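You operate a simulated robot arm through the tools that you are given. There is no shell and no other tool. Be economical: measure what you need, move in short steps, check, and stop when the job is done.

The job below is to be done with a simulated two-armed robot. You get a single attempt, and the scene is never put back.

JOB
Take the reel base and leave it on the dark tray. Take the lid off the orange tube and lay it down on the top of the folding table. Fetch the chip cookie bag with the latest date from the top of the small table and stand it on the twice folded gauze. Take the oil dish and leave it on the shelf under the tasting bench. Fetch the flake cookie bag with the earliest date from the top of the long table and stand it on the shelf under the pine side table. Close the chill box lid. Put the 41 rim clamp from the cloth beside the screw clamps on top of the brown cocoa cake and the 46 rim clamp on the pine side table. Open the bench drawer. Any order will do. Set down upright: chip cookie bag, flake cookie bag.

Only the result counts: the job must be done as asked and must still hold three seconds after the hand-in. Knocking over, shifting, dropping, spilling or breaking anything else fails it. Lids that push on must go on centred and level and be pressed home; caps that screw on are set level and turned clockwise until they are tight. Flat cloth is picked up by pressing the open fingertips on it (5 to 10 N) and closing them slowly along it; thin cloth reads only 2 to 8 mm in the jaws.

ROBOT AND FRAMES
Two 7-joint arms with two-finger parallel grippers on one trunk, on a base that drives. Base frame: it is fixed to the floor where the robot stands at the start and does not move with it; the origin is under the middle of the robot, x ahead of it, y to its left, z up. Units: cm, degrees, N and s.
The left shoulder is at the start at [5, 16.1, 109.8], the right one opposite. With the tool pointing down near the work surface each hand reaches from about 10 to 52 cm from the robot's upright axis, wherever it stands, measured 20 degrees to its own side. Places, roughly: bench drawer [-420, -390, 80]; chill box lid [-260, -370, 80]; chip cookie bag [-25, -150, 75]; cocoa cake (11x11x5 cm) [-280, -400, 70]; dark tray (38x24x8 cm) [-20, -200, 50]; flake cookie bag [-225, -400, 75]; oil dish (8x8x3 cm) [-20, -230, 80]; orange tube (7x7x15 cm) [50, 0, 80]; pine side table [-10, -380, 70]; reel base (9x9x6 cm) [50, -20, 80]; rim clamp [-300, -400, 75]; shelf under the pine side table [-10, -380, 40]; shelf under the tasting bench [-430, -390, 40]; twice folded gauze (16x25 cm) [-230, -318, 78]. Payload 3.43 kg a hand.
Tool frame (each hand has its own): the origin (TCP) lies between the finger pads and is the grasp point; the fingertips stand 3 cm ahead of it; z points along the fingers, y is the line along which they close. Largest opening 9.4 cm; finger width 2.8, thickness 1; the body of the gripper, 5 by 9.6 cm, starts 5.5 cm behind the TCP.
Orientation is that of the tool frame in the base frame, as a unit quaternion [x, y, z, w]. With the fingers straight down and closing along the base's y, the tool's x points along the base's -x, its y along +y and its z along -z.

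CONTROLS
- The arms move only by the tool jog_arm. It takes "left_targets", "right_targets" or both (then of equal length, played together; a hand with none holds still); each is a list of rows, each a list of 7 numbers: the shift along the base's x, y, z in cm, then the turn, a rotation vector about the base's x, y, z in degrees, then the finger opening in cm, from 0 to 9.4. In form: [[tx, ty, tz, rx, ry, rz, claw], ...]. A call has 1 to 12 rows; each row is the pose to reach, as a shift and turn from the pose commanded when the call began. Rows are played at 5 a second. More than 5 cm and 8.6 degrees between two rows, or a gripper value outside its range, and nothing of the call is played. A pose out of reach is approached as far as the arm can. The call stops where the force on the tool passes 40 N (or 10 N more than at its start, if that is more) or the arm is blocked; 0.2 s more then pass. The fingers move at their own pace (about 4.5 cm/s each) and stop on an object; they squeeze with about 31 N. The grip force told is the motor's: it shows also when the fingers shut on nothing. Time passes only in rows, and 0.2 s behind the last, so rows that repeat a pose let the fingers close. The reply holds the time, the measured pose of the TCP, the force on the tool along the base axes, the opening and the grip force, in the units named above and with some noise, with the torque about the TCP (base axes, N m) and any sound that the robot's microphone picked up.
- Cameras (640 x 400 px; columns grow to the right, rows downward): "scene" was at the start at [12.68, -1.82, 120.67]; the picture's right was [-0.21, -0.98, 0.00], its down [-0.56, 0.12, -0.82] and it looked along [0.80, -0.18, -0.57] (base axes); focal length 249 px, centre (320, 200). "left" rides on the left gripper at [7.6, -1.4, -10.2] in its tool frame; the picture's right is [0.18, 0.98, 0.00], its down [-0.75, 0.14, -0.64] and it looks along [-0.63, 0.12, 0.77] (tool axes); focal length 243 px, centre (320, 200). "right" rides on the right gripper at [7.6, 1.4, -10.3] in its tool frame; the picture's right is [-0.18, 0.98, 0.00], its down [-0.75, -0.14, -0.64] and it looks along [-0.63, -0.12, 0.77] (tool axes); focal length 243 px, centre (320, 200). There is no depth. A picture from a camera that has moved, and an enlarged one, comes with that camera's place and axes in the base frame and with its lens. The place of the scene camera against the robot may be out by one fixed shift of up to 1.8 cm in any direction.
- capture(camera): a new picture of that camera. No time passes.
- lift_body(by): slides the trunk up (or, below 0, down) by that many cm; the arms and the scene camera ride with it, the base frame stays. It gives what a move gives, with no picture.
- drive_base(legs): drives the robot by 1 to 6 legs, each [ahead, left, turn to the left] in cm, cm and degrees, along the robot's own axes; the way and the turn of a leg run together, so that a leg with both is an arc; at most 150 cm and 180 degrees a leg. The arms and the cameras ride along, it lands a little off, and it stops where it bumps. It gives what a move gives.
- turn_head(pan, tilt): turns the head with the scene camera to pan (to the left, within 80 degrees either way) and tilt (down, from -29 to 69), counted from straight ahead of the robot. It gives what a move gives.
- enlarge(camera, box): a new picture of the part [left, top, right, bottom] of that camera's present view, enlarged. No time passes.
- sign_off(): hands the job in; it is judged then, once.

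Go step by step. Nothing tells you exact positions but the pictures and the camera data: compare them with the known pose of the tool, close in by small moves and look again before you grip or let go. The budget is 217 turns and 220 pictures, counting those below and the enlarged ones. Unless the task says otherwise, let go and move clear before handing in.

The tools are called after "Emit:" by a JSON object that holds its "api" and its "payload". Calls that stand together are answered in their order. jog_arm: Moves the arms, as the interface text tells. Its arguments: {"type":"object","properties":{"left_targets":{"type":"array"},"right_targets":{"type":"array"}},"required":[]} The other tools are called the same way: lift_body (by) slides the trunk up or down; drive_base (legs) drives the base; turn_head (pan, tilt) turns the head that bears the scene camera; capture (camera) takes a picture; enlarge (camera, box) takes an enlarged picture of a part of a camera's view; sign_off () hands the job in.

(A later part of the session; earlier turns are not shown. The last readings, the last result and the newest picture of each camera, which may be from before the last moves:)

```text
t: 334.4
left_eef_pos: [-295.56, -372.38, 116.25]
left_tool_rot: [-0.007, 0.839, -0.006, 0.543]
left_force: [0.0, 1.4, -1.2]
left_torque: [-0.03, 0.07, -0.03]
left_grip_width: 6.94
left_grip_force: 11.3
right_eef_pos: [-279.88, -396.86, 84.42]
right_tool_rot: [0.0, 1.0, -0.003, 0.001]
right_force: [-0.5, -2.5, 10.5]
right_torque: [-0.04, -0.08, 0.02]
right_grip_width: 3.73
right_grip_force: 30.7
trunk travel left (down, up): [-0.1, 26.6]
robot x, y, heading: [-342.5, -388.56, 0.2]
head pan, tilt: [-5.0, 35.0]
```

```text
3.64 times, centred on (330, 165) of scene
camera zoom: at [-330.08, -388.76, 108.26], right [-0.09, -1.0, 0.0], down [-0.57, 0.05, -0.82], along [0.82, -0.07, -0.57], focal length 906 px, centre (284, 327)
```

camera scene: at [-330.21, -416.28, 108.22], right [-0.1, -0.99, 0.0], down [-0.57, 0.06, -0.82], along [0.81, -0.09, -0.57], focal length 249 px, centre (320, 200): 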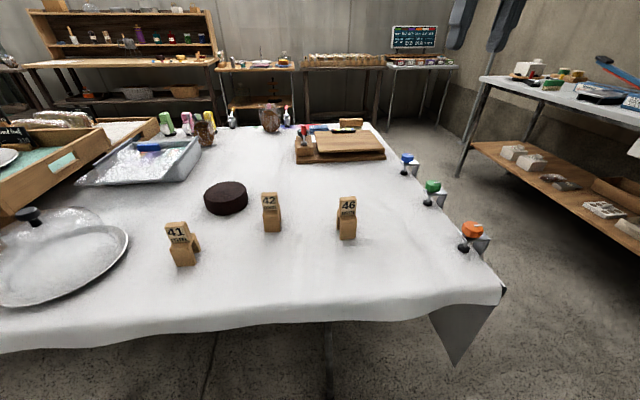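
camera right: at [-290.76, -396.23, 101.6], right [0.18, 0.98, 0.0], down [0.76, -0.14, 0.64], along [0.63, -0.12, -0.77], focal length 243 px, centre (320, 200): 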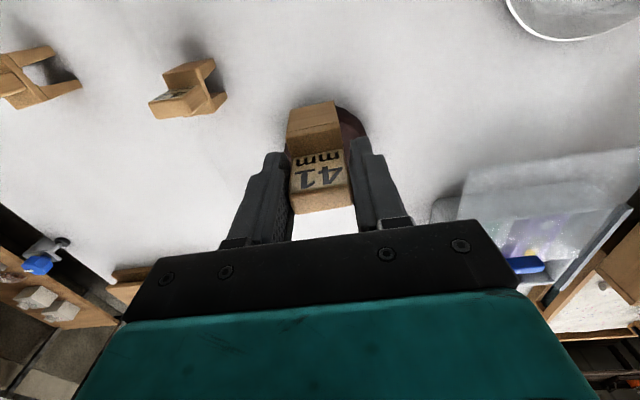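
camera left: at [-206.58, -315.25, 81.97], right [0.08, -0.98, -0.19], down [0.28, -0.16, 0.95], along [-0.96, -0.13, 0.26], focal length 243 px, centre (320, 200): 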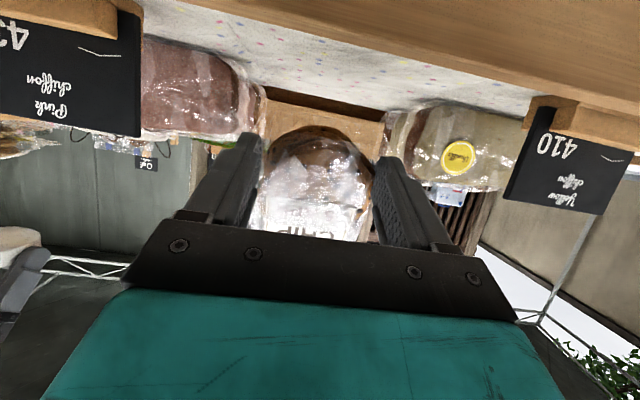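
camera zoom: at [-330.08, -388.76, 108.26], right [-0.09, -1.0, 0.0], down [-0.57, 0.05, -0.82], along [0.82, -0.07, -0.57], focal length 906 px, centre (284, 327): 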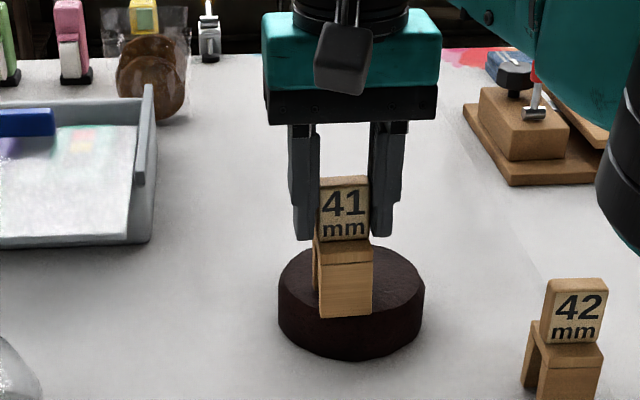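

On the cake. I release, rise, and look at the chill box.

Emit:
{"api": "jog_arm", "payload": {"right_targets": [[0, 0, 0.2, 0, 0, 0, 3.8], [0, 0, 0.2, 0, 0, 0, 6], [0, 0, 0.2, 0, 0, 0, 6], [0, 0, 4, 0, 0, 0, 6], [0, 0, 8, 0, 0, 0, 6], [-4, 0, 11, 0, 0, 0, 6], [-8, -2, 13, 0, 0, 0, 6]]}}

Emit:
{"api": "turn_head", "payload": {"pan": 12, "tilt": 35}}

Emit:
{"api": "capture", "payload": {"camera": "scene"}}

Emit:
{"api": "enlarge", "payload": {"camera": "scene", "box": [220, 90, 380, 220]}}

```text
t: 336.2
left_eef_pos: [-295.39, -372.6, 116.1]
left_tool_rot: [-0.006, 0.841, -0.007, 0.542]
left_force: [0.6, -0.1, -1.3]
left_torque: [0.04, 0.07, 0.04]
left_grip_width: 6.96
left_grip_force: 12.0
right_eef_pos: [-285.93, -401.09, 97.18]
right_tool_rot: [0.065, 0.998, 0.02, -0.015]
right_force: [0.4, -0.3, -0.8]
right_torque: [0.08, 0.0, -0.01]
right_grip_width: 6.03
right_grip_force: 0.2
right hand out of reach, approached as far as the arm can: row 4, 5, 6
trunk travel left (down, up): [-0.1, 26.6]
robot x, y, heading: [-342.73, -387.8, -0.1]
head pan, tilt: [-5.0, 35.0]
stopped in row 7 (right hand): the arm was blocked; the commanded pose is now the measured one
```

```text
t: 337.0
left_eef_pos: [-295.43, -372.39, 116.22]
left_tool_rot: [-0.006, 0.84, -0.007, 0.542]
left_force: [0.4, 0.1, -1.4]
left_torque: [-0.01, 0.05, 0.0]
left_grip_width: 6.94
left_grip_force: 12.4
right_eef_pos: [-286.07, -401.09, 97.46]
right_tool_rot: [0.063, 0.998, 0.021, -0.015]
right_force: [-0.1, -0.3, 0.5]
right_torque: [-0.01, 0.01, -0.01]
right_grip_width: 6.0
right_grip_force: 0.0
trunk travel left (down, up): [-0.1, 26.6]
robot x, y, heading: [-342.64, -388.27, -0.1]
head pan, tilt: [12.0, 35.0]
```

```text
53 pictures are left
camera scene: at [-330.14, -386.21, 108.22], right [0.21, -0.98, 0.0], down [-0.56, -0.12, -0.82], along [0.8, 0.17, -0.57], focal length 249 px, centre (320, 200)
```

scene: 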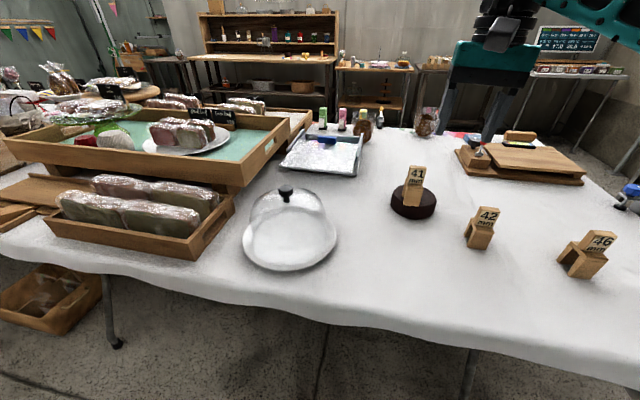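

```text
3.08 times, centred on (300, 155) of scene
camera zoom: at [-330.14, -386.21, 108.22], right [0.21, -0.98, 0.0], down [-0.56, -0.12, -0.82], along [0.8, 0.17, -0.57], focal length 766 px, centre (382, 338)
```

zoom: 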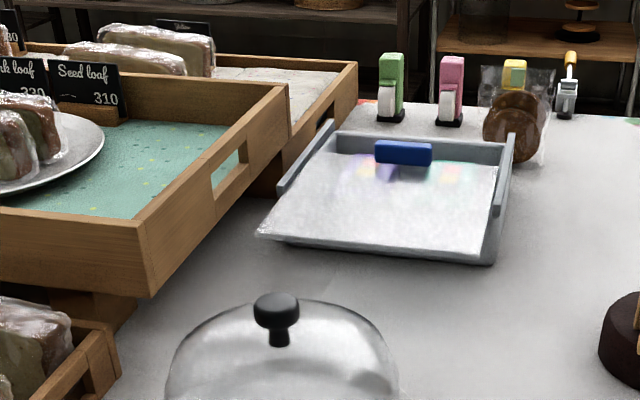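

Clamp 41 stands on the cake. The chill box has a flat sliding lid shoved about 7 cm toward me; I'll push its near edge (x≈-280, y≈-375) toward +x with closed vertical fingers. I reposition.

Emit:
{"api": "jog_arm", "payload": {"right_targets": [[-2, -2, 3, -2, 0, -3, 3], [-4, -4, 6, -2.5, 1.5, -6, 0], [-6, -6, 8, -2.5, 1.5, -7, 0]]}}

Emit:
{"api": "drive_base", "payload": {"legs": [[0, 29, 0]]}}

Emit:
{"api": "capture", "payload": {"camera": "right"}}

```text
t: 337.8
left_eef_pos: [-295.56, -372.48, 116.04]
left_tool_rot: [-0.006, 0.839, -0.006, 0.544]
left_force: [1.1, 0.4, -1.4]
left_torque: [-0.02, 0.03, 0.01]
left_grip_width: 6.98
left_grip_force: 12.0
right_eef_pos: [-292.04, -406.99, 105.19]
right_tool_rot: [0.127, 0.992, -0.001, -0.026]
right_force: [-0.3, 0.1, 0.5]
right_torque: [-0.02, 0.02, -0.02]
right_grip_width: 0.01
right_grip_force: 7.9
trunk travel left (down, up): [-0.1, 26.6]
robot x, y, heading: [-342.68, -388.21, 0.2]
head pan, tilt: [12.0, 35.0]
```

```text
t: 340.9
left_eef_pos: [-295.6, -343.21, 116.11]
left_tool_rot: [-0.008, 0.839, -0.005, 0.544]
left_force: [-0.3, 0.0, -1.7]
left_torque: [-0.01, 0.08, -0.02]
left_grip_width: 6.97
left_grip_force: 11.7
right_eef_pos: [-292.03, -377.8, 105.21]
right_tool_rot: [0.124, 0.992, -0.001, -0.025]
right_force: [0.2, 0.0, 0.1]
right_torque: [-0.02, 0.01, 0.03]
right_grip_width: 0.03
right_grip_force: 31.0
trunk travel left (down, up): [-0.1, 26.6]
robot x, y, heading: [-342.8, -358.8, 0.2]
head pan, tilt: [12.0, 35.0]
```

```text
51 pictures are left
camera right: at [-298.43, -374.43, 115.79], right [0.42, 0.91, -0.02], down [0.73, -0.32, 0.61], along [0.54, -0.27, -0.8], focal length 243 px, centre (320, 200)
```

right: 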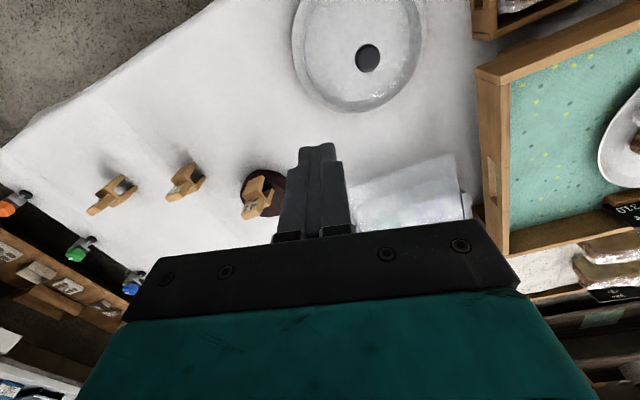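

I fix the hand yaw and move over the spot just before the lid's near edge.

Emit:
{"api": "jog_arm", "payload": {"right_targets": [[3, 2, -3, 0, 0, 7, 0], [6.5, 4, -6, 0, 0, 14, 0], [10, 6, -9, 0, 0, 14.5, 0], [12.5, 6, -13, 0, 0, 14.5, 0]]}}

Emit:
{"api": "capture", "payload": {"camera": "right"}}

```text
refused: row 2 steps farther than a row can; nothing moved
```

```text
50 pictures are left
camera right: at [-298.43, -374.43, 115.79], right [0.42, 0.91, -0.02], down [0.73, -0.32, 0.61], along [0.54, -0.27, -0.8], focal length 243 px, centre (320, 200)
```

right: 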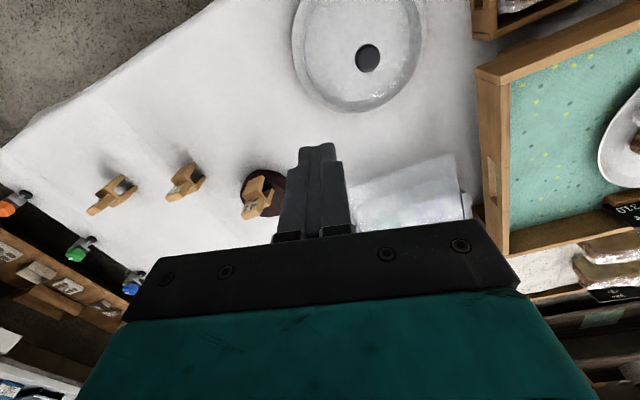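

Emit:
{"api": "jog_arm", "payload": {"right_targets": [[2.5, 1.5, -2, 0, 0, 5, 0], [5, 3, -4, 0, 0, 10, 0], [7.5, 4.5, -6, 0, 0, 14.5, 0], [10, 6, -8.5, 0, 0, 14.5, 0], [12.5, 6, -12, 0, 0, 14.5, 0]]}}

Emit:
{"api": "capture", "payload": {"camera": "right"}}

```text
t: 342.1
left_eef_pos: [-295.62, -343.38, 116.12]
left_tool_rot: [-0.007, 0.84, -0.005, 0.543]
left_force: [-0.2, -1.1, -1.0]
left_torque: [0.01, 0.04, 0.0]
left_grip_width: 6.97
left_grip_force: 11.9
right_eef_pos: [-281.31, -374.03, 93.28]
right_tool_rot: [-0.002, 1.0, -0.004, -0.025]
right_force: [0.0, -1.0, 0.7]
right_torque: [-0.01, 0.02, -0.03]
right_grip_width: 0.0
right_grip_force: 31.4
right hand out of reach, approached as far as the arm can: row 4, 5
trunk travel left (down, up): [-0.1, 26.6]
robot x, y, heading: [-343.03, -358.76, 0.4]
head pan, tilt: [12.0, 35.0]
```

```text
49 pictures are left
camera right: at [-288.29, -372.48, 104.04], right [0.18, 0.98, -0.02], down [0.79, -0.13, 0.6], along [0.59, -0.12, -0.8], focal length 243 px, centre (320, 200)
```

right: 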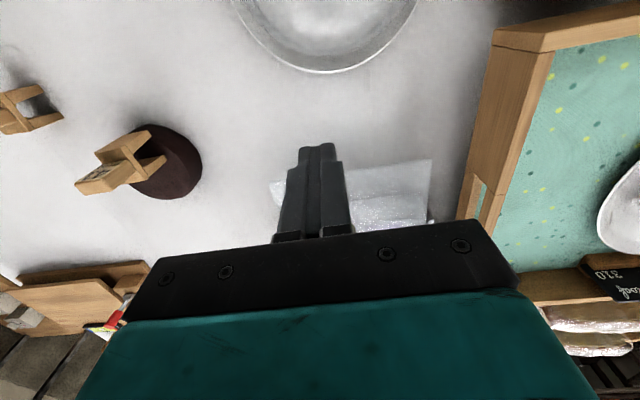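

The lid's near edge is at x≈-273.2, y -381..-363. I drive 8 cm closer and lower the closed fingers in front of it.

Emit:
{"api": "drive_base", "payload": {"legs": [[6, 0, 0]]}}

Emit:
{"api": "jog_arm", "payload": {"right_targets": [[-1.5, 1, -3, 0, 2.5, 0, 0], [-3.5, 2, -6, 0, 2.5, 0, 0], [-3.8, 2, -9, 0, 2.5, 0, 0], [-3.8, 2, -12, 0, 2.5, 0, 0]]}}

Emit:
{"api": "capture", "payload": {"camera": "right"}}

```text
t: 343.1
left_eef_pos: [-289.62, -343.14, 116.04]
left_tool_rot: [-0.008, 0.84, -0.005, 0.543]
left_force: [0.5, 0.5, -1.2]
left_torque: [0.03, 0.05, 0.01]
left_grip_width: 6.97
left_grip_force: 11.6
right_eef_pos: [-275.46, -373.8, 93.5]
right_tool_rot: [-0.003, 1.0, -0.005, -0.025]
right_force: [-0.3, -0.1, -0.4]
right_torque: [-0.01, -0.01, -0.02]
right_grip_width: 0.01
right_grip_force: 31.2
trunk travel left (down, up): [-0.1, 26.6]
robot x, y, heading: [-336.73, -358.75, 0.5]
head pan, tilt: [12.0, 35.0]
```

```text
t: 344.1
left_eef_pos: [-289.6, -343.05, 116.21]
left_tool_rot: [-0.009, 0.84, -0.005, 0.542]
left_force: [0.5, -0.6, -0.2]
left_torque: [0.02, 0.04, -0.01]
left_grip_width: 6.99
left_grip_force: 11.7
right_eef_pos: [-279.07, -371.84, 81.51]
right_tool_rot: [-0.002, 0.999, -0.004, -0.047]
right_force: [-1.1, -1.3, -0.7]
right_torque: [-0.01, -0.03, 0.0]
right_grip_width: 0.02
right_grip_force: 30.4
trunk travel left (down, up): [-0.1, 26.6]
robot x, y, heading: [-336.74, -359.07, 0.2]
head pan, tilt: [12.0, 35.0]
```

```text
48 pictures are left
camera right: at [-285.67, -370.3, 92.46], right [0.18, 0.98, -0.03], down [0.81, -0.13, 0.57], along [0.56, -0.12, -0.82], focal length 243 px, centre (320, 200)
```

right: 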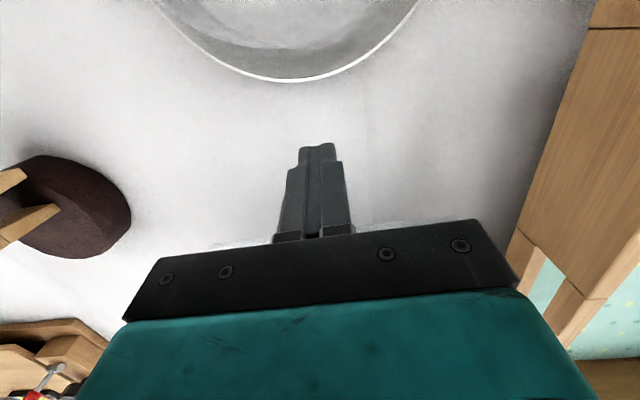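

I lower slightly and push forward in steps, watching the force.

Emit:
{"api": "jog_arm", "payload": {"right_targets": [[0, 0, -0.8, 0, 0, 0, 0], [1.5, 0, -1.2, 0, 0, 0, 0], [3.5, 0, -1.2, 0, 0, 0, 0], [5, 0, -1.2, 0, 0, 0, 0], [6.5, 0, -1.2, 0, 0, 0, 0]]}}

Emit:
{"api": "enlarge", "payload": {"camera": "scene", "box": [260, 90, 480, 240]}}

```text
t: 345.3
left_eef_pos: [-289.63, -343.07, 116.12]
left_tool_rot: [-0.007, 0.84, -0.006, 0.543]
left_force: [0.4, 0.2, -2.0]
left_torque: [0.0, 0.07, -0.02]
left_grip_width: 6.96
left_grip_force: 11.9
right_eef_pos: [-274.54, -371.74, 80.21]
right_tool_rot: [-0.003, 0.999, -0.005, -0.047]
right_force: [0.0, -0.1, 0.7]
right_torque: [0.03, 0.04, 0.01]
right_grip_width: 0.0
right_grip_force: 31.2
right hand out of reach, approached as far as the arm can: row 4, 5
trunk travel left (down, up): [-0.1, 26.6]
robot x, y, heading: [-337.47, -359.16, 0.0]
head pan, tilt: [12.0, 35.0]
```

```text
2.67 times, centred on (370, 165) of scene
camera zoom: at [-324.25, -356.99, 108.22], right [0.21, -0.98, 0.0], down [-0.56, -0.12, -0.82], along [0.8, 0.17, -0.57], focal length 664 px, centre (187, 293)
```

zoom: 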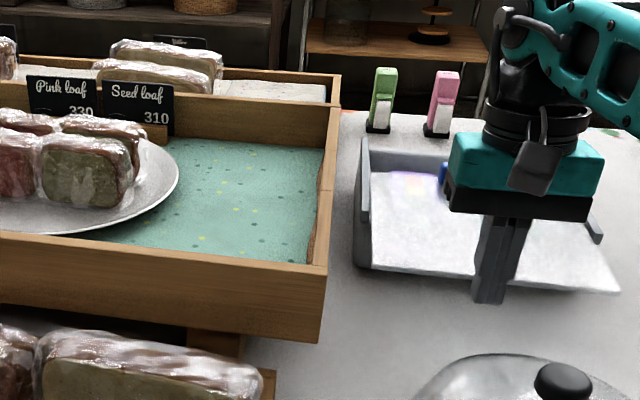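

The finger is just short of the lid's edge. I tilt the hand 15° forward for reach and keep pushing.

Emit:
{"api": "jog_arm", "payload": {"right_targets": [[-1, 0, 0.1, 0, -7, 0, 0], [-1, 0, 0.1, 0, -14, 0, 0], [-1, 0, 0, 0, -20, 0, 0], [1, 0, 0, 0, -20, 0, 0], [3, 0, 0, 0, -20, 0, 0], [4.5, 0, 0, 0, -20, 0, 0]]}}

Emit:
{"api": "enlarge", "payload": {"camera": "scene", "box": [300, 90, 480, 220]}}

```text
t: 346.7
left_eef_pos: [-289.49, -343.06, 116.13]
left_tool_rot: [-0.009, 0.84, -0.004, 0.542]
left_force: [-0.8, 0.7, -1.3]
left_torque: [-0.01, 0.04, 0.0]
left_grip_width: 6.96
left_grip_force: 12.5
right_eef_pos: [-270.26, -371.59, 80.27]
right_tool_rot: [-0.002, 0.992, -0.005, 0.128]
right_force: [-0.2, -0.2, -0.5]
right_torque: [0.01, 0.01, 0.01]
right_grip_width: 0.0
right_grip_force: 30.8
trunk travel left (down, up): [-0.1, 26.6]
robot x, y, heading: [-336.76, -358.74, 0.4]
head pan, tilt: [12.0, 35.0]
```

```text
3.08 times, centred on (390, 155) of scene
camera zoom: at [-324.24, -356.98, 108.21], right [0.21, -0.98, 0.0], down [-0.56, -0.12, -0.82], along [0.8, 0.17, -0.57], focal length 766 px, centre (105, 338)
```

zoom: 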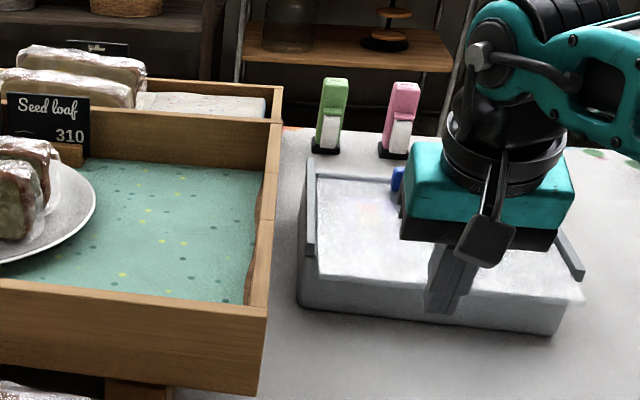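

The lid slid and its near edge is almost flush with the box wall. I push on gently until it stops.

Emit:
{"api": "jog_arm", "payload": {"right_targets": [[0.7, 0, 0, 0, -4, 0, 0], [1.4, 0, 0, 0, -8, 0, 0], [2.1, 0, 0, 0, -8, 0, 0], [2.8, 0, 0, 0, -8, 0, 0]]}}

Emit:
{"api": "enlarge", "payload": {"camera": "scene", "box": [300, 90, 480, 220]}}

```text
t: 347.7
left_eef_pos: [-289.55, -343.19, 116.05]
left_tool_rot: [-0.007, 0.839, -0.006, 0.544]
left_force: [-0.1, -0.3, -1.3]
left_torque: [0.01, 0.07, 0.02]
left_grip_width: 6.97
left_grip_force: 11.8
right_eef_pos: [-267.39, -371.65, 80.4]
right_tool_rot: [-0.001, 0.98, -0.005, 0.198]
right_force: [0.1, 0.2, 0.0]
right_torque: [0.0, 0.02, 0.02]
right_grip_width: 0.0
right_grip_force: 31.1
trunk travel left (down, up): [-0.1, 26.6]
robot x, y, heading: [-336.72, -358.75, 0.4]
head pan, tilt: [12.0, 35.0]
```

```text
3.08 times, centred on (390, 155) of scene
camera zoom: at [-324.25, -356.99, 108.22], right [0.21, -0.98, 0.0], down [-0.56, -0.12, -0.82], along [0.8, 0.17, -0.57], focal length 766 px, centre (105, 338)
```

zoom: 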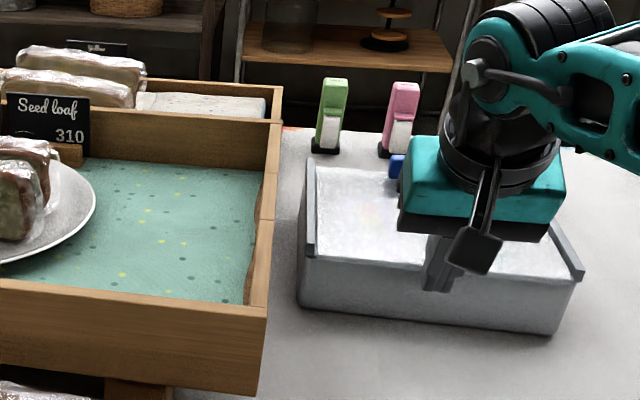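

Emit:
{"api": "jog_arm", "payload": {"right_targets": [[0.6, 0, 0, 0, 0, 0, 0], [1.2, 0, 0, 0, 0, 0, 0], [1.8, 0, 0, 0, 0, 0, 0], [2.4, 0, 0, 0, 0, 0, 0]]}}

Emit:
{"api": "capture", "payload": {"camera": "right"}}

```text
t: 348.6
left_eef_pos: [-289.94, -343.21, 116.18]
left_tool_rot: [-0.007, 0.839, -0.006, 0.543]
left_force: [-0.4, 0.0, -1.2]
left_torque: [0.0, 0.05, -0.01]
left_grip_width: 6.99
left_grip_force: 12.0
right_eef_pos: [-266.14, -371.74, 80.26]
right_tool_rot: [-0.001, 0.982, -0.005, 0.187]
right_force: [-14.0, -0.5, 6.0]
right_torque: [-0.04, 0.18, -0.03]
right_grip_width: 0.0
right_grip_force: 30.4
right hand out of reach, approached as far as the arm can: row 4
trunk travel left (down, up): [-0.1, 26.6]
robot x, y, heading: [-337.14, -358.91, 0.0]
head pan, tilt: [12.0, 35.0]
stopped in row 4 (right hand): the force on the tool passed its limit at 42 N (the readings are from after the stop); the commanded pose is now the measured one
```

```text
44 pictures are left
camera right: at [-277.0, -370.18, 87.02], right [0.17, 0.98, 0.06], down [0.46, -0.13, 0.88], along [0.87, -0.12, -0.48], focal length 243 px, centre (320, 200)
```

right: 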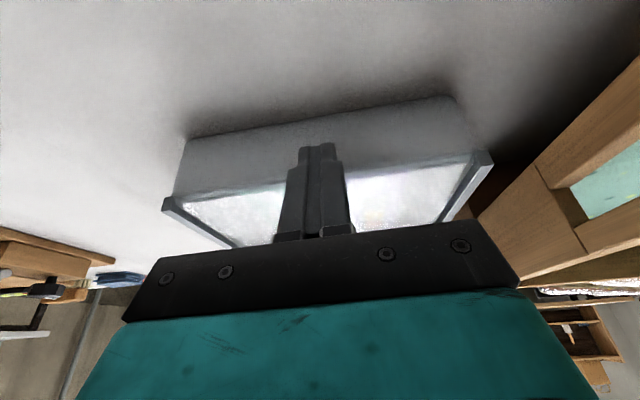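

The lid is flush with the near wall and stopped hard: closed. I withdraw, straighten the hand and move over to clamp 46.

Emit:
{"api": "jog_arm", "payload": {"right_targets": [[-2, 0, 1, 0, 0, 0, 0], [-3, 0, 5, 0, 7, 0, 2], [-5, 0, 9, 0, 14, 0, 4], [-8, 0, 13, 0, 21, 0, 6], [-12, 0, 16, 0, 21.5, 0, 6], [-16, 0, 18, 0, 21.5, 0, 6], [-20, 0, 18, 0, 21.5, 0, 6], [-24, 0, 18, 0, 21.5, 0, 6]]}}

Emit:
{"api": "drive_base", "payload": {"legs": [[-5, 0, 0], [0, -50, 0]]}}

Emit:
{"api": "capture", "payload": {"camera": "right"}}

```text
t: 350.4
left_eef_pos: [-289.76, -343.04, 116.21]
left_tool_rot: [-0.008, 0.839, -0.005, 0.544]
left_force: [0.3, -0.3, -0.7]
left_torque: [-0.02, 0.06, 0.02]
left_grip_width: 6.97
left_grip_force: 12.4
right_eef_pos: [-290.3, -371.73, 98.26]
right_tool_rot: [-0.002, 1.0, -0.004, 0.002]
right_force: [-0.4, 0.8, -0.4]
right_torque: [-0.04, -0.01, 0.0]
right_grip_width: 6.0
right_grip_force: 0.1
trunk travel left (down, up): [-0.1, 26.6]
robot x, y, heading: [-337.16, -358.83, 0.2]
head pan, tilt: [12.0, 35.0]
```

```text
t: 355.9
left_eef_pos: [-294.33, -393.4, 116.22]
left_tool_rot: [-0.012, 0.84, -0.002, 0.542]
left_force: [-0.5, -0.2, -1.6]
left_torque: [0.0, 0.07, -0.02]
left_grip_width: 6.95
left_grip_force: 12.1
right_eef_pos: [-294.69, -422.05, 98.04]
right_tool_rot: [-0.007, 1.0, -0.005, 0.003]
right_force: [0.7, 0.4, 0.9]
right_torque: [0.0, -0.01, 0.02]
right_grip_width: 6.01
right_grip_force: 0.1
trunk travel left (down, up): [-0.1, 26.6]
robot x, y, heading: [-341.45, -409.51, 0.6]
head pan, tilt: [12.0, 35.0]
```

```text
43 pictures are left
camera right: at [-302.21, -420.46, 108.35], right [0.17, 0.99, -0.01], down [0.75, -0.12, 0.65], along [0.64, -0.12, -0.76], focal length 243 px, centre (320, 200)
```

right: 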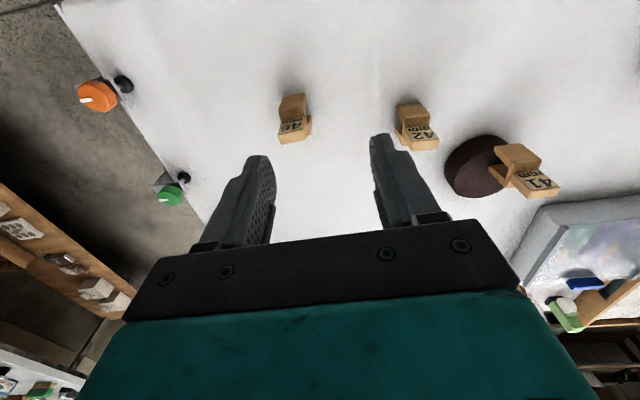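

Clamp 46 is at about [-290.7,-425.9]. I descend and grip it.

Emit:
{"api": "jog_arm", "payload": {"right_targets": [[1.5, -1.5, -3, 0, 0, 0, 6.5], [3, -3, -6, 0, 0, 0, 6.5], [3.9, -3.85, -10, 0, 0, 0, 6.5], [3.9, -3.85, -13, 0, 0, 0, 6.5]]}}

Emit:
{"api": "capture", "payload": {"camera": "right"}}

```text
t: 356.9
left_eef_pos: [-294.24, -393.43, 116.15]
left_tool_rot: [-0.011, 0.84, -0.003, 0.542]
left_force: [-0.5, -0.6, -1.3]
left_torque: [0.04, 0.07, 0.01]
left_grip_width: 6.99
left_grip_force: 12.2
right_eef_pos: [-290.68, -425.82, 85.13]
right_tool_rot: [-0.008, 1.0, -0.005, 0.002]
right_force: [0.0, 0.2, 0.5]
right_torque: [-0.02, 0.02, 0.01]
right_grip_width: 6.49
right_grip_force: 0.2
trunk travel left (down, up): [-0.1, 26.6]
robot x, y, heading: [-341.72, -409.78, 0.8]
head pan, tilt: [12.0, 35.0]
```

```text
42 pictures are left
camera right: at [-298.22, -424.23, 95.38], right [0.17, 0.99, -0.01], down [0.75, -0.12, 0.65], along [0.64, -0.11, -0.76], focal length 243 px, centre (320, 200)
```

right: 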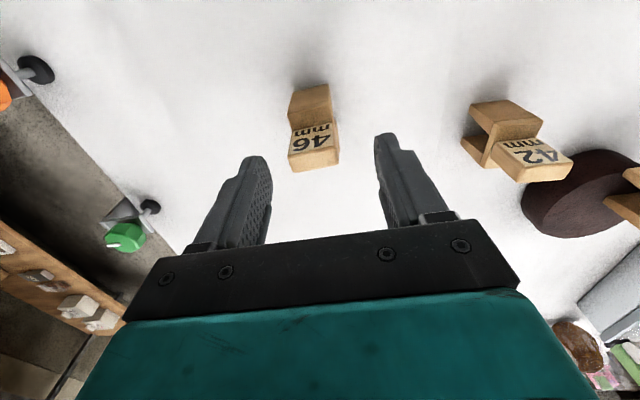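

Emit:
{"api": "jog_arm", "payload": {"right_targets": [[0.8, 0, -2, 0, 0, 0, 6.5], [0.8, 0, -4.7, 0, 0, 0, 6.5], [0.8, 0, -4.7, 0, 0, 0, 3], [0.8, 0, -4.7, 0, 0, 0, 1], [0.8, 0, -4.7, 0, 0, 0, 1], [0.8, 0, -4.7, 0, 0, 0, 1], [0.8, 0, -1, 0, 0, 0, 1], [0.8, 0, 3, 0, 0, 0, 1], [0.8, 0, 7, 0, 0, 0, 1], [-1, 1, 11, 0, 0, 0, 1], [-4, 2, 15, 0, 0, 0, 1]]}}

```text
refused: row 11 steps farther than a row can; nothing moved
```

Emit:
{"api": "jog_arm", "payload": {"right_targets": [[0.8, 0, -2, 0, 0, 0, 6.5], [0.8, 0, -4.7, 0, 0, 0, 6.5], [0.8, 0, -4.7, 0, 0, 0, 3], [0.8, 0, -4.7, 0, 0, 0, 1], [0.8, 0, -4.7, 0, 0, 0, 1], [0.8, 0, -4.7, 0, 0, 0, 1], [0.8, 0, -1, 0, 0, 0, 1], [0.8, 0, 3, 0, 0, 0, 1], [0.8, 0, 7, 0, 0, 0, 1], [-1, 1, 11, 0, 0, 0, 1], [-3, 2, 15, 0, 0, 0, 1]]}}

Emit:
{"api": "capture", "payload": {"camera": "right"}}

```text
t: 359.3
left_eef_pos: [-294.38, -393.44, 116.18]
left_tool_rot: [-0.011, 0.84, -0.003, 0.543]
left_force: [-0.1, -0.6, -0.4]
left_torque: [-0.06, 0.06, -0.02]
left_grip_width: 6.95
left_grip_force: 11.8
right_eef_pos: [-293.82, -423.72, 100.13]
right_tool_rot: [-0.007, 1.0, -0.004, 0.003]
right_force: [0.1, 0.1, -1.1]
right_torque: [-0.03, -0.02, 0.04]
right_grip_width: 3.33
right_grip_force: 31.0
trunk travel left (down, up): [-0.1, 26.6]
robot x, y, heading: [-341.52, -409.83, 0.9]
head pan, tilt: [12.0, 35.0]
```

```text
41 pictures are left
camera right: at [-301.44, -422.33, 110.32], right [0.17, 0.99, -0.01], down [0.75, -0.12, 0.65], along [0.64, -0.12, -0.76], focal length 243 px, centre (320, 200)
```

right: 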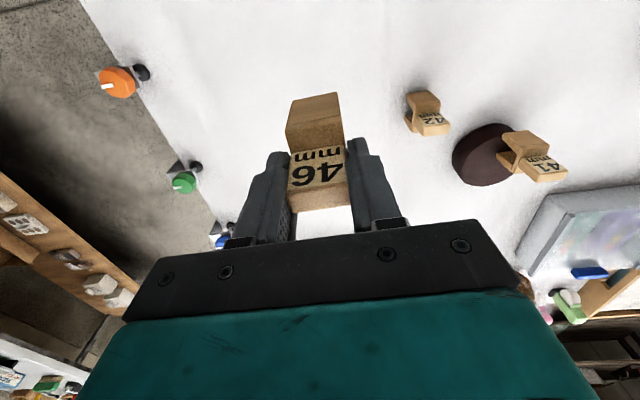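

Clamp 46 is in hand and 41 sits on the cake. I drive back through the south passage, turned 40° toward the table as before.

Emit:
{"api": "drive_base", "payload": {"legs": [[0, -79, -0.5], [0, 0, 40], [113, -95, 0], [60, -50, 0], [0, 0, -40]]}}

Emit:
{"api": "turn_head", "payload": {"pan": 30, "tilt": 22}}

Emit:
{"api": "capture", "payload": {"camera": "scene"}}

```text
t: 383.2
left_eef_pos: [-66.14, -472.81, 116.04]
left_tool_rot: [-0.002, 0.84, -0.009, 0.543]
left_force: [-0.5, 0.4, -0.5]
left_torque: [-0.03, 0.07, 0.04]
left_grip_width: 6.96
left_grip_force: 12.0
right_eef_pos: [-66.09, -503.16, 100.07]
right_tool_rot: [0.003, 1.0, -0.004, 0.002]
right_force: [0.7, 0.5, -0.8]
right_torque: [0.04, 0.03, 0.01]
right_grip_width: 3.34
right_grip_force: 31.1
trunk travel left (down, up): [-0.1, 26.6]
robot x, y, heading: [-113.27, -488.26, -0.4]
head pan, tilt: [12.0, 35.0]
```

```text
t: 384.0
left_eef_pos: [-66.22, -472.69, 115.97]
left_tool_rot: [-0.003, 0.84, -0.008, 0.543]
left_force: [-0.5, 0.1, -0.5]
left_torque: [-0.02, 0.06, 0.01]
left_grip_width: 6.96
left_grip_force: 11.2
right_eef_pos: [-66.17, -502.99, 100.07]
right_tool_rot: [0.003, 1.0, -0.004, 0.003]
right_force: [-0.2, 0.3, -1.0]
right_torque: [0.02, 0.02, 0.01]
right_grip_width: 3.33
right_grip_force: 31.0
trunk travel left (down, up): [-0.1, 26.6]
robot x, y, heading: [-113.73, -488.21, -0.2]
head pan, tilt: [30.0, 22.0]
```

```text
40 pictures are left
camera scene: at [-101.43, -483.37, 110.27], right [0.49, -0.87, 0.0], down [-0.33, -0.18, -0.93], along [0.81, 0.46, -0.38], focal length 249 px, centre (320, 200)
```

scene: 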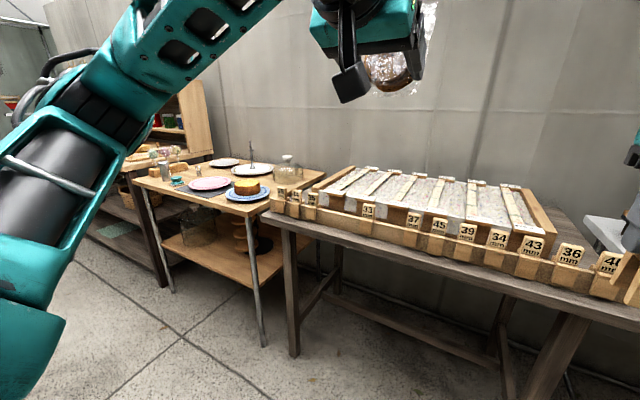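

The pine side table with plates is ahead (top y≈-422..-343, front x≈-37) with a shelf beneath. I move in front of it.

Emit:
{"api": "drive_base", "payload": {"legs": [[0, 118, 0], [18, 0, 0]]}}

Emit:
{"api": "turn_head", "payload": {"pan": -8, "tilt": 38}}

Emit:
{"api": "capture", "payload": {"camera": "scene"}}

```text
t: 395.8
left_eef_pos: [-46.78, -354.64, 116.24]
left_tool_rot: [-0.001, 0.84, -0.009, 0.543]
left_force: [0.4, -0.3, -1.9]
left_torque: [-0.01, 0.03, -0.01]
left_grip_width: 6.96
left_grip_force: 12.4
right_eef_pos: [-46.91, -385.07, 100.18]
right_tool_rot: [0.004, 1.0, -0.005, 0.003]
right_force: [1.1, 0.8, -0.6]
right_torque: [-0.02, 0.0, 0.0]
right_grip_width: 3.36
right_grip_force: 31.1
trunk travel left (down, up): [-0.1, 26.6]
robot x, y, heading: [-94.5, -369.69, -0.4]
head pan, tilt: [30.0, 22.0]
```

```text
t: 396.8
left_eef_pos: [-46.79, -354.75, 116.14]
left_tool_rot: [0.0, 0.84, -0.01, 0.543]
left_force: [-0.2, 0.4, -0.7]
left_torque: [-0.05, 0.08, 0.01]
left_grip_width: 6.99
left_grip_force: 12.0
right_eef_pos: [-46.95, -385.06, 100.19]
right_tool_rot: [0.004, 1.0, -0.004, 0.003]
right_force: [0.0, -0.1, -0.1]
right_torque: [0.0, -0.05, -0.01]
right_grip_width: 3.34
right_grip_force: 31.4
trunk travel left (down, up): [-0.1, 26.6]
robot x, y, heading: [-94.13, -369.86, -0.7]
head pan, tilt: [-8.0, 38.0]
```

```text
39 pictures are left
camera scene: at [-81.7, -371.1, 107.76], right [-0.15, -0.99, 0.0], down [-0.61, 0.09, -0.79], along [0.78, -0.12, -0.62], focal length 249 px, centre (320, 200)
```

scene: 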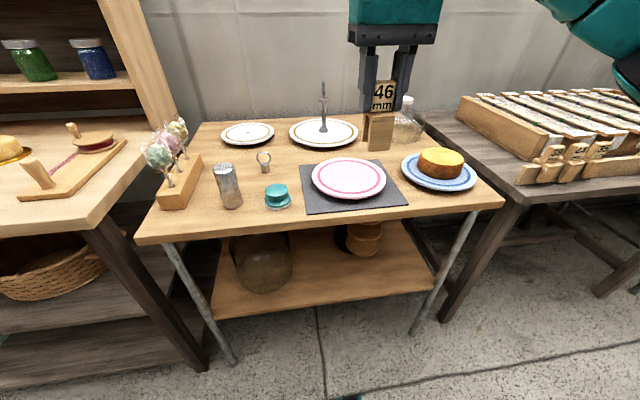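

The table top has a free patch near [-16,-356] behind the shaker. I'll set clamp 46 there; I shift left and closer.

Emit:
{"api": "drive_base", "payload": {"legs": [[0, 22, 0.5], [20, 0, 0]]}}

Emit:
{"api": "jog_arm", "payload": {"right_targets": [[3, 1, 0, 0, 0, 0, 1], [6.5, 3, -2, 0, 0, 0, 1], [9.5, 5, -4, 0, 0, 0, 1]]}}

Emit:
{"api": "capture", "payload": {"camera": "right"}}

```text
t: 400.5
left_eef_pos: [-26.95, -331.97, 116.13]
left_tool_rot: [-0.006, 0.84, -0.007, 0.543]
left_force: [0.6, 0.1, -1.2]
left_torque: [0.02, 0.03, 0.0]
left_grip_width: 6.98
left_grip_force: 11.9
right_eef_pos: [-26.86, -362.5, 100.08]
right_tool_rot: [0.0, 1.0, -0.005, 0.003]
right_force: [0.0, 0.4, -0.7]
right_torque: [0.0, 0.0, -0.03]
right_grip_width: 3.34
right_grip_force: 30.9
trunk travel left (down, up): [-0.1, 26.6]
robot x, y, heading: [-74.38, -347.66, 0.1]
head pan, tilt: [-8.0, 38.0]
```

```text
t: 401.3
left_eef_pos: [-27.0, -332.02, 116.16]
left_tool_rot: [-0.006, 0.84, -0.007, 0.543]
left_force: [-0.9, 0.9, -1.5]
left_torque: [-0.03, 0.06, 0.0]
left_grip_width: 6.96
left_grip_force: 11.8
right_eef_pos: [-17.27, -357.47, 96.21]
right_tool_rot: [-0.002, 1.0, -0.005, 0.003]
right_force: [0.4, -0.1, -0.2]
right_torque: [-0.03, -0.05, 0.01]
right_grip_width: 3.34
right_grip_force: 31.3
trunk travel left (down, up): [-0.1, 26.6]
robot x, y, heading: [-74.42, -347.91, 0.0]
head pan, tilt: [-8.0, 38.0]
```

```text
38 pictures are left
camera right: at [-24.8, -355.89, 106.42], right [0.18, 0.98, -0.01], down [0.75, -0.13, 0.65], along [0.64, -0.12, -0.76], focal length 243 px, centre (320, 200)
```

right: 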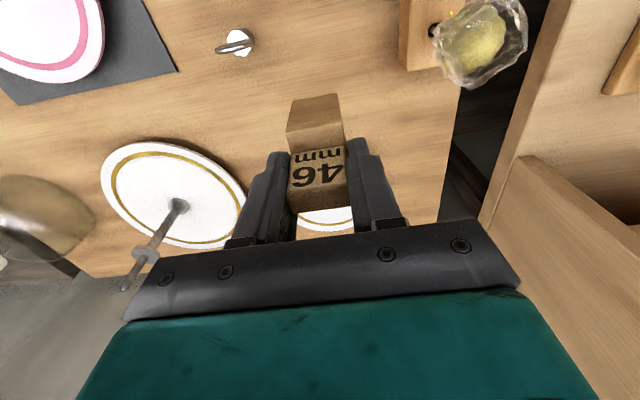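

Straight below is free wood. I lower the clamp.

Emit:
{"api": "jog_arm", "payload": {"right_targets": [[-0.5, 0, -4.5, 0, 0, 0, 1], [-1, 0, -9, 0, 0, 0, 1], [-1, 0, -13, 0, 0, 0, 1], [-1, 0, -16, 0, 0, 0, 1], [-1, 0, -17.5, 0, 0, 0, 1]]}}

Emit:
{"api": "enlarge", "payload": {"camera": "scene", "box": [180, 90, 420, 250]}}

```text
t: 402.4
left_eef_pos: [-27.13, -332.17, 116.12]
left_tool_rot: [-0.005, 0.84, -0.007, 0.542]
left_force: [-0.2, 0.6, -0.8]
left_torque: [0.03, 0.09, 0.03]
left_grip_width: 6.96
left_grip_force: 12.1
right_eef_pos: [-18.04, -357.63, 81.63]
right_tool_rot: [0.0, 1.0, -0.001, 0.014]
right_force: [-4.7, -1.3, 19.6]
right_torque: [-0.21, 0.61, 0.0]
right_grip_width: 3.34
right_grip_force: 30.9
trunk travel left (down, up): [-0.1, 26.6]
robot x, y, heading: [-74.69, -348.17, 0.1]
head pan, tilt: [-8.0, 38.0]
stopped in row 5 (right hand): the force on the tool passed its limit at 64 N (the readings are from after the stop); the commanded pose is now the measured one
```

```text
2.50 times, centred on (300, 170) of scene
camera zoom: at [-61.88, -348.9, 107.79], right [-0.14, -0.99, 0.0], down [-0.61, 0.09, -0.79], along [0.78, -0.11, -0.61], focal length 623 px, centre (370, 275)
```

zoom: 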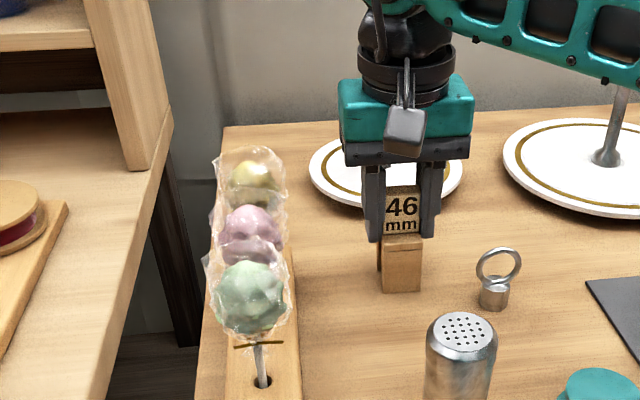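

It stands on the table. I release and rise.

Emit:
{"api": "jog_arm", "payload": {"right_targets": [[0, 0, 0.3, 0, 0, 0, 3.4], [0, 0, 0.3, 0, 0, 0, 5.5], [0, 0, 0.3, 0, 0, 0, 5.5], [0, 0, 4, 0, 0, 0, 5.5], [0, 0, 8.5, 0, 0, 0, 5.5], [-2, 0, 13, 0, 0, 0, 5.5], [-5, -2, 16, 0, 0, 0, 9.4], [-9, -4, 18, 0, 0, 0, 9.4]]}}

Emit:
{"api": "capture", "payload": {"camera": "scene"}}

```text
t: 404.2
left_eef_pos: [-27.07, -332.22, 116.11]
left_tool_rot: [-0.005, 0.839, -0.007, 0.544]
left_force: [0.4, 0.1, -1.6]
left_torque: [0.01, 0.08, -0.01]
left_grip_width: 6.96
left_grip_force: 12.0
right_eef_pos: [-26.91, -361.73, 99.09]
right_tool_rot: [0.001, 1.0, -0.001, 0.012]
right_force: [0.0, 0.5, -0.3]
right_torque: [0.02, 0.0, 0.01]
right_grip_width: 9.38
right_grip_force: 0.0
trunk travel left (down, up): [-0.1, 26.6]
robot x, y, heading: [-74.23, -347.88, 0.2]
head pan, tilt: [-8.0, 38.0]
```

```text
36 pictures are left
camera scene: at [-61.76, -348.94, 107.76], right [-0.14, -0.99, 0.0], down [-0.61, 0.09, -0.79], along [0.78, -0.11, -0.62], focal length 249 px, centre (320, 200)
```

scene: 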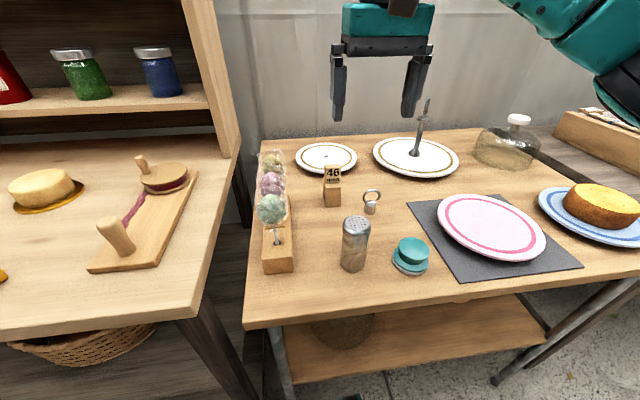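

Clamp 46 is placed. I back off and rotate the left hand so the bag hangs upright for a hand-over.

Emit:
{"api": "drive_base", "payload": {"legs": [[-40, 0, 0]]}}

Emit:
{"api": "jog_arm", "payload": {"left_targets": [[0, 0, -4, 0, -8, 0, 6.8], [0, 0, -8, 0, -16, 0, 6.8], [0, 0, -12, 0, -24, 0, 6.8]], "right_targets": [[0, 0, 4, 0, 0, 0, 9.4], [0, 0, 8, 0, 0, 0, 9.4], [0, 0, 12, 0, 0, 0, 9.4]]}}

Emit:
{"api": "turn_head", "payload": {"pan": 15, "tilt": 10}}

Emit:
{"api": "enlarge", "payload": {"camera": "scene", "box": [180, 120, 460, 300]}}

```text
t: 406.7
left_eef_pos: [-66.84, -332.17, 116.01]
left_tool_rot: [-0.007, 0.84, -0.006, 0.543]
left_force: [0.7, 0.4, -0.9]
left_torque: [0.02, 0.07, 0.05]
left_grip_width: 6.97
left_grip_force: 12.3
right_eef_pos: [-66.79, -361.57, 98.95]
right_tool_rot: [0.001, 1.0, -0.001, 0.012]
right_force: [-0.6, 0.5, -0.1]
right_torque: [0.01, 0.02, -0.01]
right_grip_width: 9.39
right_grip_force: 0.1
trunk travel left (down, up): [-0.1, 26.6]
robot x, y, heading: [-114.52, -347.62, 0.0]
head pan, tilt: [-8.0, 38.0]
```

```text
t: 407.5
left_eef_pos: [-67.07, -332.35, 104.23]
left_tool_rot: [-0.004, 0.708, -0.008, 0.706]
left_force: [0.2, 0.7, -0.4]
left_torque: [0.03, -0.01, 0.02]
left_grip_width: 6.97
left_grip_force: 12.1
right_eef_pos: [-66.65, -361.64, 110.92]
right_tool_rot: [0.0, 1.0, -0.001, 0.012]
right_force: [0.2, 0.4, -0.3]
right_torque: [0.01, -0.01, 0.0]
right_grip_width: 9.39
right_grip_force: 0.1
trunk travel left (down, up): [-0.1, 26.6]
robot x, y, heading: [-114.49, -347.67, 0.3]
head pan, tilt: [-8.0, 38.0]
```

```text
t: 408.4
left_eef_pos: [-67.0, -332.39, 104.28]
left_tool_rot: [-0.004, 0.709, -0.008, 0.705]
left_force: [0.1, -0.2, -1.0]
left_torque: [0.03, 0.04, 0.0]
left_grip_width: 6.97
left_grip_force: 12.2
right_eef_pos: [-66.75, -361.6, 110.85]
right_tool_rot: [0.001, 1.0, -0.001, 0.012]
right_force: [0.1, -0.6, -0.2]
right_torque: [-0.03, -0.01, 0.02]
right_grip_width: 9.39
right_grip_force: 0.0
trunk travel left (down, up): [-0.1, 26.6]
robot x, y, heading: [-114.33, -348.1, 0.6]
head pan, tilt: [15.0, 10.0]
```

```text
2.22 times, centred on (320, 210) of scene
camera zoom: at [-101.3, -345.36, 112.22], right [0.26, -0.97, 0.0], down [-0.17, -0.05, -0.98], along [0.95, 0.26, -0.17], focal length 554 px, centre (320, 178)
```

zoom: 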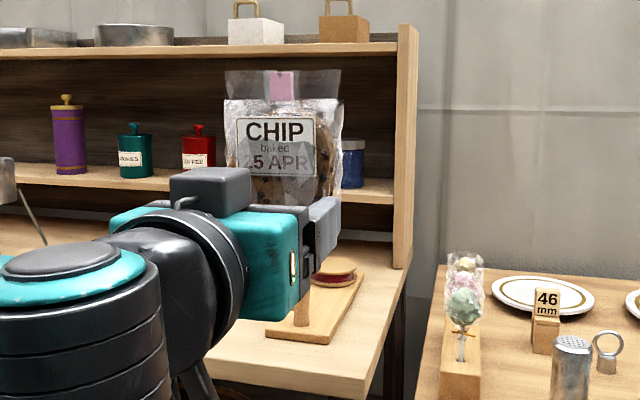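

The bag is upright. I bring it in front of the body's centre so the right hand can take it from above.

Emit:
{"api": "jog_arm", "payload": {"left_targets": [[2, -3.5, 0, 0, 0, 0, 6.8], [4, -7, 0, 0, 0, 0, 6.8], [6, -10.5, 0, 0, 0, 0, 6.8], [8, -13, 0, 0, 0, 0, 6.8]], "right_targets": [[2, 0, 4, 0, 0, 0, 9.4], [4, 0, 8, 0, 0, 0, 9.4], [6, 2, 11, 0, 0, 0, 9.4], [8, 4, 13, 0, 0, 0, 9.4]]}}

```text
t: 409.4
left_eef_pos: [-58.96, -345.34, 104.23]
left_tool_rot: [-0.004, 0.708, -0.008, 0.706]
left_force: [-1.9, 1.1, -1.0]
left_torque: [0.01, 0.04, -0.01]
left_grip_width: 6.95
left_grip_force: 11.9
right_eef_pos: [-66.06, -359.47, 117.09]
right_tool_rot: [0.0, 1.0, -0.001, 0.014]
right_force: [-0.3, 0.6, 0.4]
right_torque: [-0.01, -0.06, 0.01]
right_grip_width: 9.37
right_grip_force: 0.1
right hand out of reach, approached as far as the arm can: row 2, 3, 4
trunk travel left (down, up): [-0.1, 26.6]
robot x, y, heading: [-114.37, -348.24, 0.2]
head pan, tilt: [15.0, 10.0]
```

The trunk is too low for the right hand to get above. I raise the trunk 15 cm and lower the left hand back relative to it.

Emit:
{"api": "lift_body", "payload": {"by": 15}}

Emit:
{"api": "jog_arm", "payload": {"left_targets": [[0, 0, -4, 0, 0, 0, 6.8], [0, 0, -8, 0, 0, 0, 6.8], [0, 0, -12, 0, 0, 0, 6.8], [0, 0, -15, 0, 0, 0, 6.8]], "right_targets": [[0, 0, -1, 0, 0, 0, 9.4], [0.5, 4, -2, 0, 0, 0, 9.4], [1, 8, -3, 0, 0, 0, 9.4], [1.5, 11, -4, 0, 0, 0, 9.4]]}}

Emit:
{"api": "capture", "payload": {"camera": "right"}}

```text
t: 411.2
left_eef_pos: [-59.0, -345.23, 119.2]
left_tool_rot: [-0.004, 0.709, -0.009, 0.705]
left_force: [0.1, 0.6, -0.6]
left_torque: [-0.02, 0.04, 0.01]
left_grip_width: 6.96
left_grip_force: 12.0
right_eef_pos: [-65.86, -359.49, 131.89]
right_tool_rot: [0.001, 1.0, -0.001, 0.014]
right_force: [-0.8, 0.4, 0.0]
right_torque: [0.02, 0.01, 0.02]
right_grip_width: 9.42
right_grip_force: 0.1
trunk travel left (down, up): [-15.1, 11.6]
robot x, y, heading: [-114.03, -347.89, 0.2]
head pan, tilt: [15.0, 10.0]
```

```text
t: 412.2
left_eef_pos: [-58.96, -345.37, 104.11]
left_tool_rot: [-0.004, 0.708, -0.006, 0.706]
left_force: [0.2, -0.4, -1.7]
left_torque: [0.03, 0.04, -0.04]
left_grip_width: 6.98
left_grip_force: 11.9
right_eef_pos: [-65.06, -349.22, 127.94]
right_tool_rot: [0.002, 1.0, 0.0, 0.014]
right_force: [0.0, -0.1, -0.4]
right_torque: [-0.01, 0.01, 0.0]
right_grip_width: 9.41
right_grip_force: 0.1
right hand out of reach, approached as far as the arm can: row 4
trunk travel left (down, up): [-15.1, 11.6]
robot x, y, heading: [-114.48, -348.11, 0.1]
head pan, tilt: [15.0, 10.0]
```

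```text
34 pictures are left
camera right: at [-72.96, -347.71, 138.07], right [0.19, 0.98, 0.0], down [0.74, -0.14, 0.66], along [0.65, -0.12, -0.75], focal length 243 px, centre (320, 200)
```

right: 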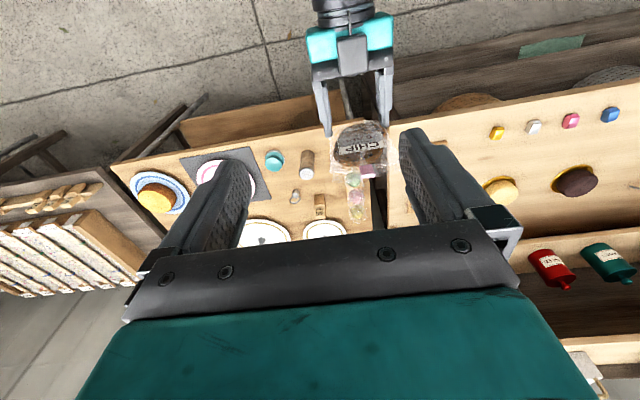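

I can see the bag from above. I move the right hand over it and down, fingers straddling it.

Emit:
{"api": "jog_arm", "payload": {"right_targets": [[2, 1.2, -3.5, 0, 0, 0, 9.4], [4.5, 2.7, -7, 0, 0, 0, 9.4], [6.4, 3.9, -10.5, 0, 0, 0, 9.4]]}}

Emit:
{"api": "capture", "payload": {"camera": "right"}}

```text
t: 413.0
left_eef_pos: [-58.9, -345.29, 104.0]
left_tool_rot: [-0.005, 0.709, -0.007, 0.705]
left_force: [-0.5, -0.4, -0.9]
left_torque: [0.02, 0.02, -0.01]
left_grip_width: 6.94
left_grip_force: 12.0
right_eef_pos: [-60.02, -346.11, 118.17]
right_tool_rot: [0.001, 1.0, -0.002, 0.012]
right_force: [-0.1, 0.5, 0.4]
right_torque: [-0.02, -0.03, 0.0]
right_grip_width: 9.4
right_grip_force: 0.0
right hand out of reach, approached as far as the arm can: row 2, 3
trunk travel left (down, up): [-15.1, 11.6]
robot x, y, heading: [-114.47, -347.69, 0.3]
head pan, tilt: [15.0, 10.0]
```

```text
33 pictures are left
camera right: at [-67.82, -344.62, 128.28], right [0.19, 0.98, 0.0], down [0.74, -0.14, 0.66], along [0.65, -0.12, -0.75], focal length 243 px, centre (320, 200)
```

right: 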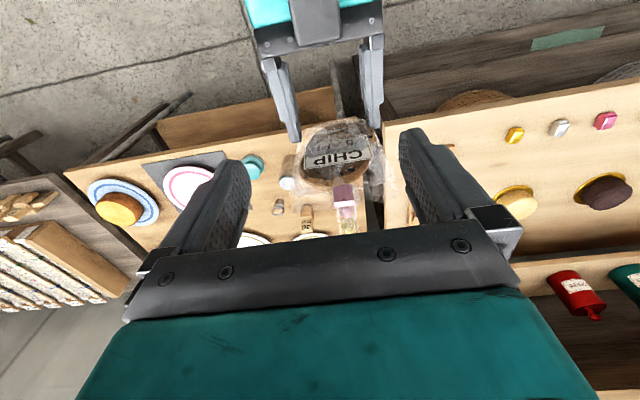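

The bag plane is about 4 cm ahead of the left TCP. I pull the left hand 6 cm back and 4 down, then align the right hand over it.

Emit:
{"api": "jog_arm", "payload": {"left_targets": [[-2, 0, -1.5, 0, 0, 0, 6.8], [-4, 0, -3, 0, 0, 0, 6.8], [-6, 0, -4, 0, 0, 0, 6.8]]}}

Emit:
{"api": "jog_arm", "payload": {"right_targets": [[-0.8, 0.6, -2, 0, 0, 0, 9.4], [-1.2, 1.1, -5, 0, 0, 0, 9.4], [-1.2, 1.1, -8, 0, 0, 0, 9.4]]}}

Emit:
{"api": "capture", "payload": {"camera": "right"}}

```text
t: 413.8
left_eef_pos: [-64.88, -345.26, 100.25]
left_tool_rot: [-0.005, 0.709, -0.008, 0.706]
left_force: [-0.4, -0.1, -0.9]
left_torque: [-0.01, 0.03, 0.0]
left_grip_width: 6.98
left_grip_force: 12.3
right_eef_pos: [-60.19, -346.12, 118.21]
right_tool_rot: [0.001, 1.0, -0.001, 0.012]
right_force: [0.4, 1.3, 0.1]
right_torque: [0.01, -0.05, 0.03]
right_grip_width: 9.4
right_grip_force: 0.0
trunk travel left (down, up): [-15.1, 11.6]
robot x, y, heading: [-114.33, -347.64, 0.3]
head pan, tilt: [15.0, 10.0]
```

```text
t: 414.6
left_eef_pos: [-64.77, -345.24, 100.37]
left_tool_rot: [-0.003, 0.709, -0.008, 0.705]
left_force: [0.2, 0.3, -1.7]
left_torque: [0.0, 0.03, -0.01]
left_grip_width: 6.99
left_grip_force: 12.5
right_eef_pos: [-61.11, -344.94, 110.26]
right_tool_rot: [0.001, 1.0, -0.001, 0.013]
right_force: [0.5, 0.0, 0.1]
right_torque: [0.01, 0.0, -0.05]
right_grip_width: 9.39
right_grip_force: 0.1
trunk travel left (down, up): [-15.1, 11.6]
robot x, y, heading: [-114.33, -348.07, 0.2]
head pan, tilt: [15.0, 10.0]
```

```text
32 pictures are left
camera right: at [-69.02, -343.37, 120.31], right [0.19, 0.98, 0.0], down [0.74, -0.14, 0.66], along [0.65, -0.12, -0.75], focal length 243 px, centre (320, 200)
```

right: 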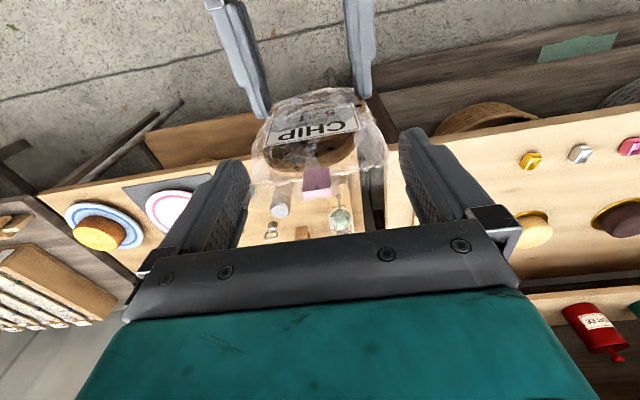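

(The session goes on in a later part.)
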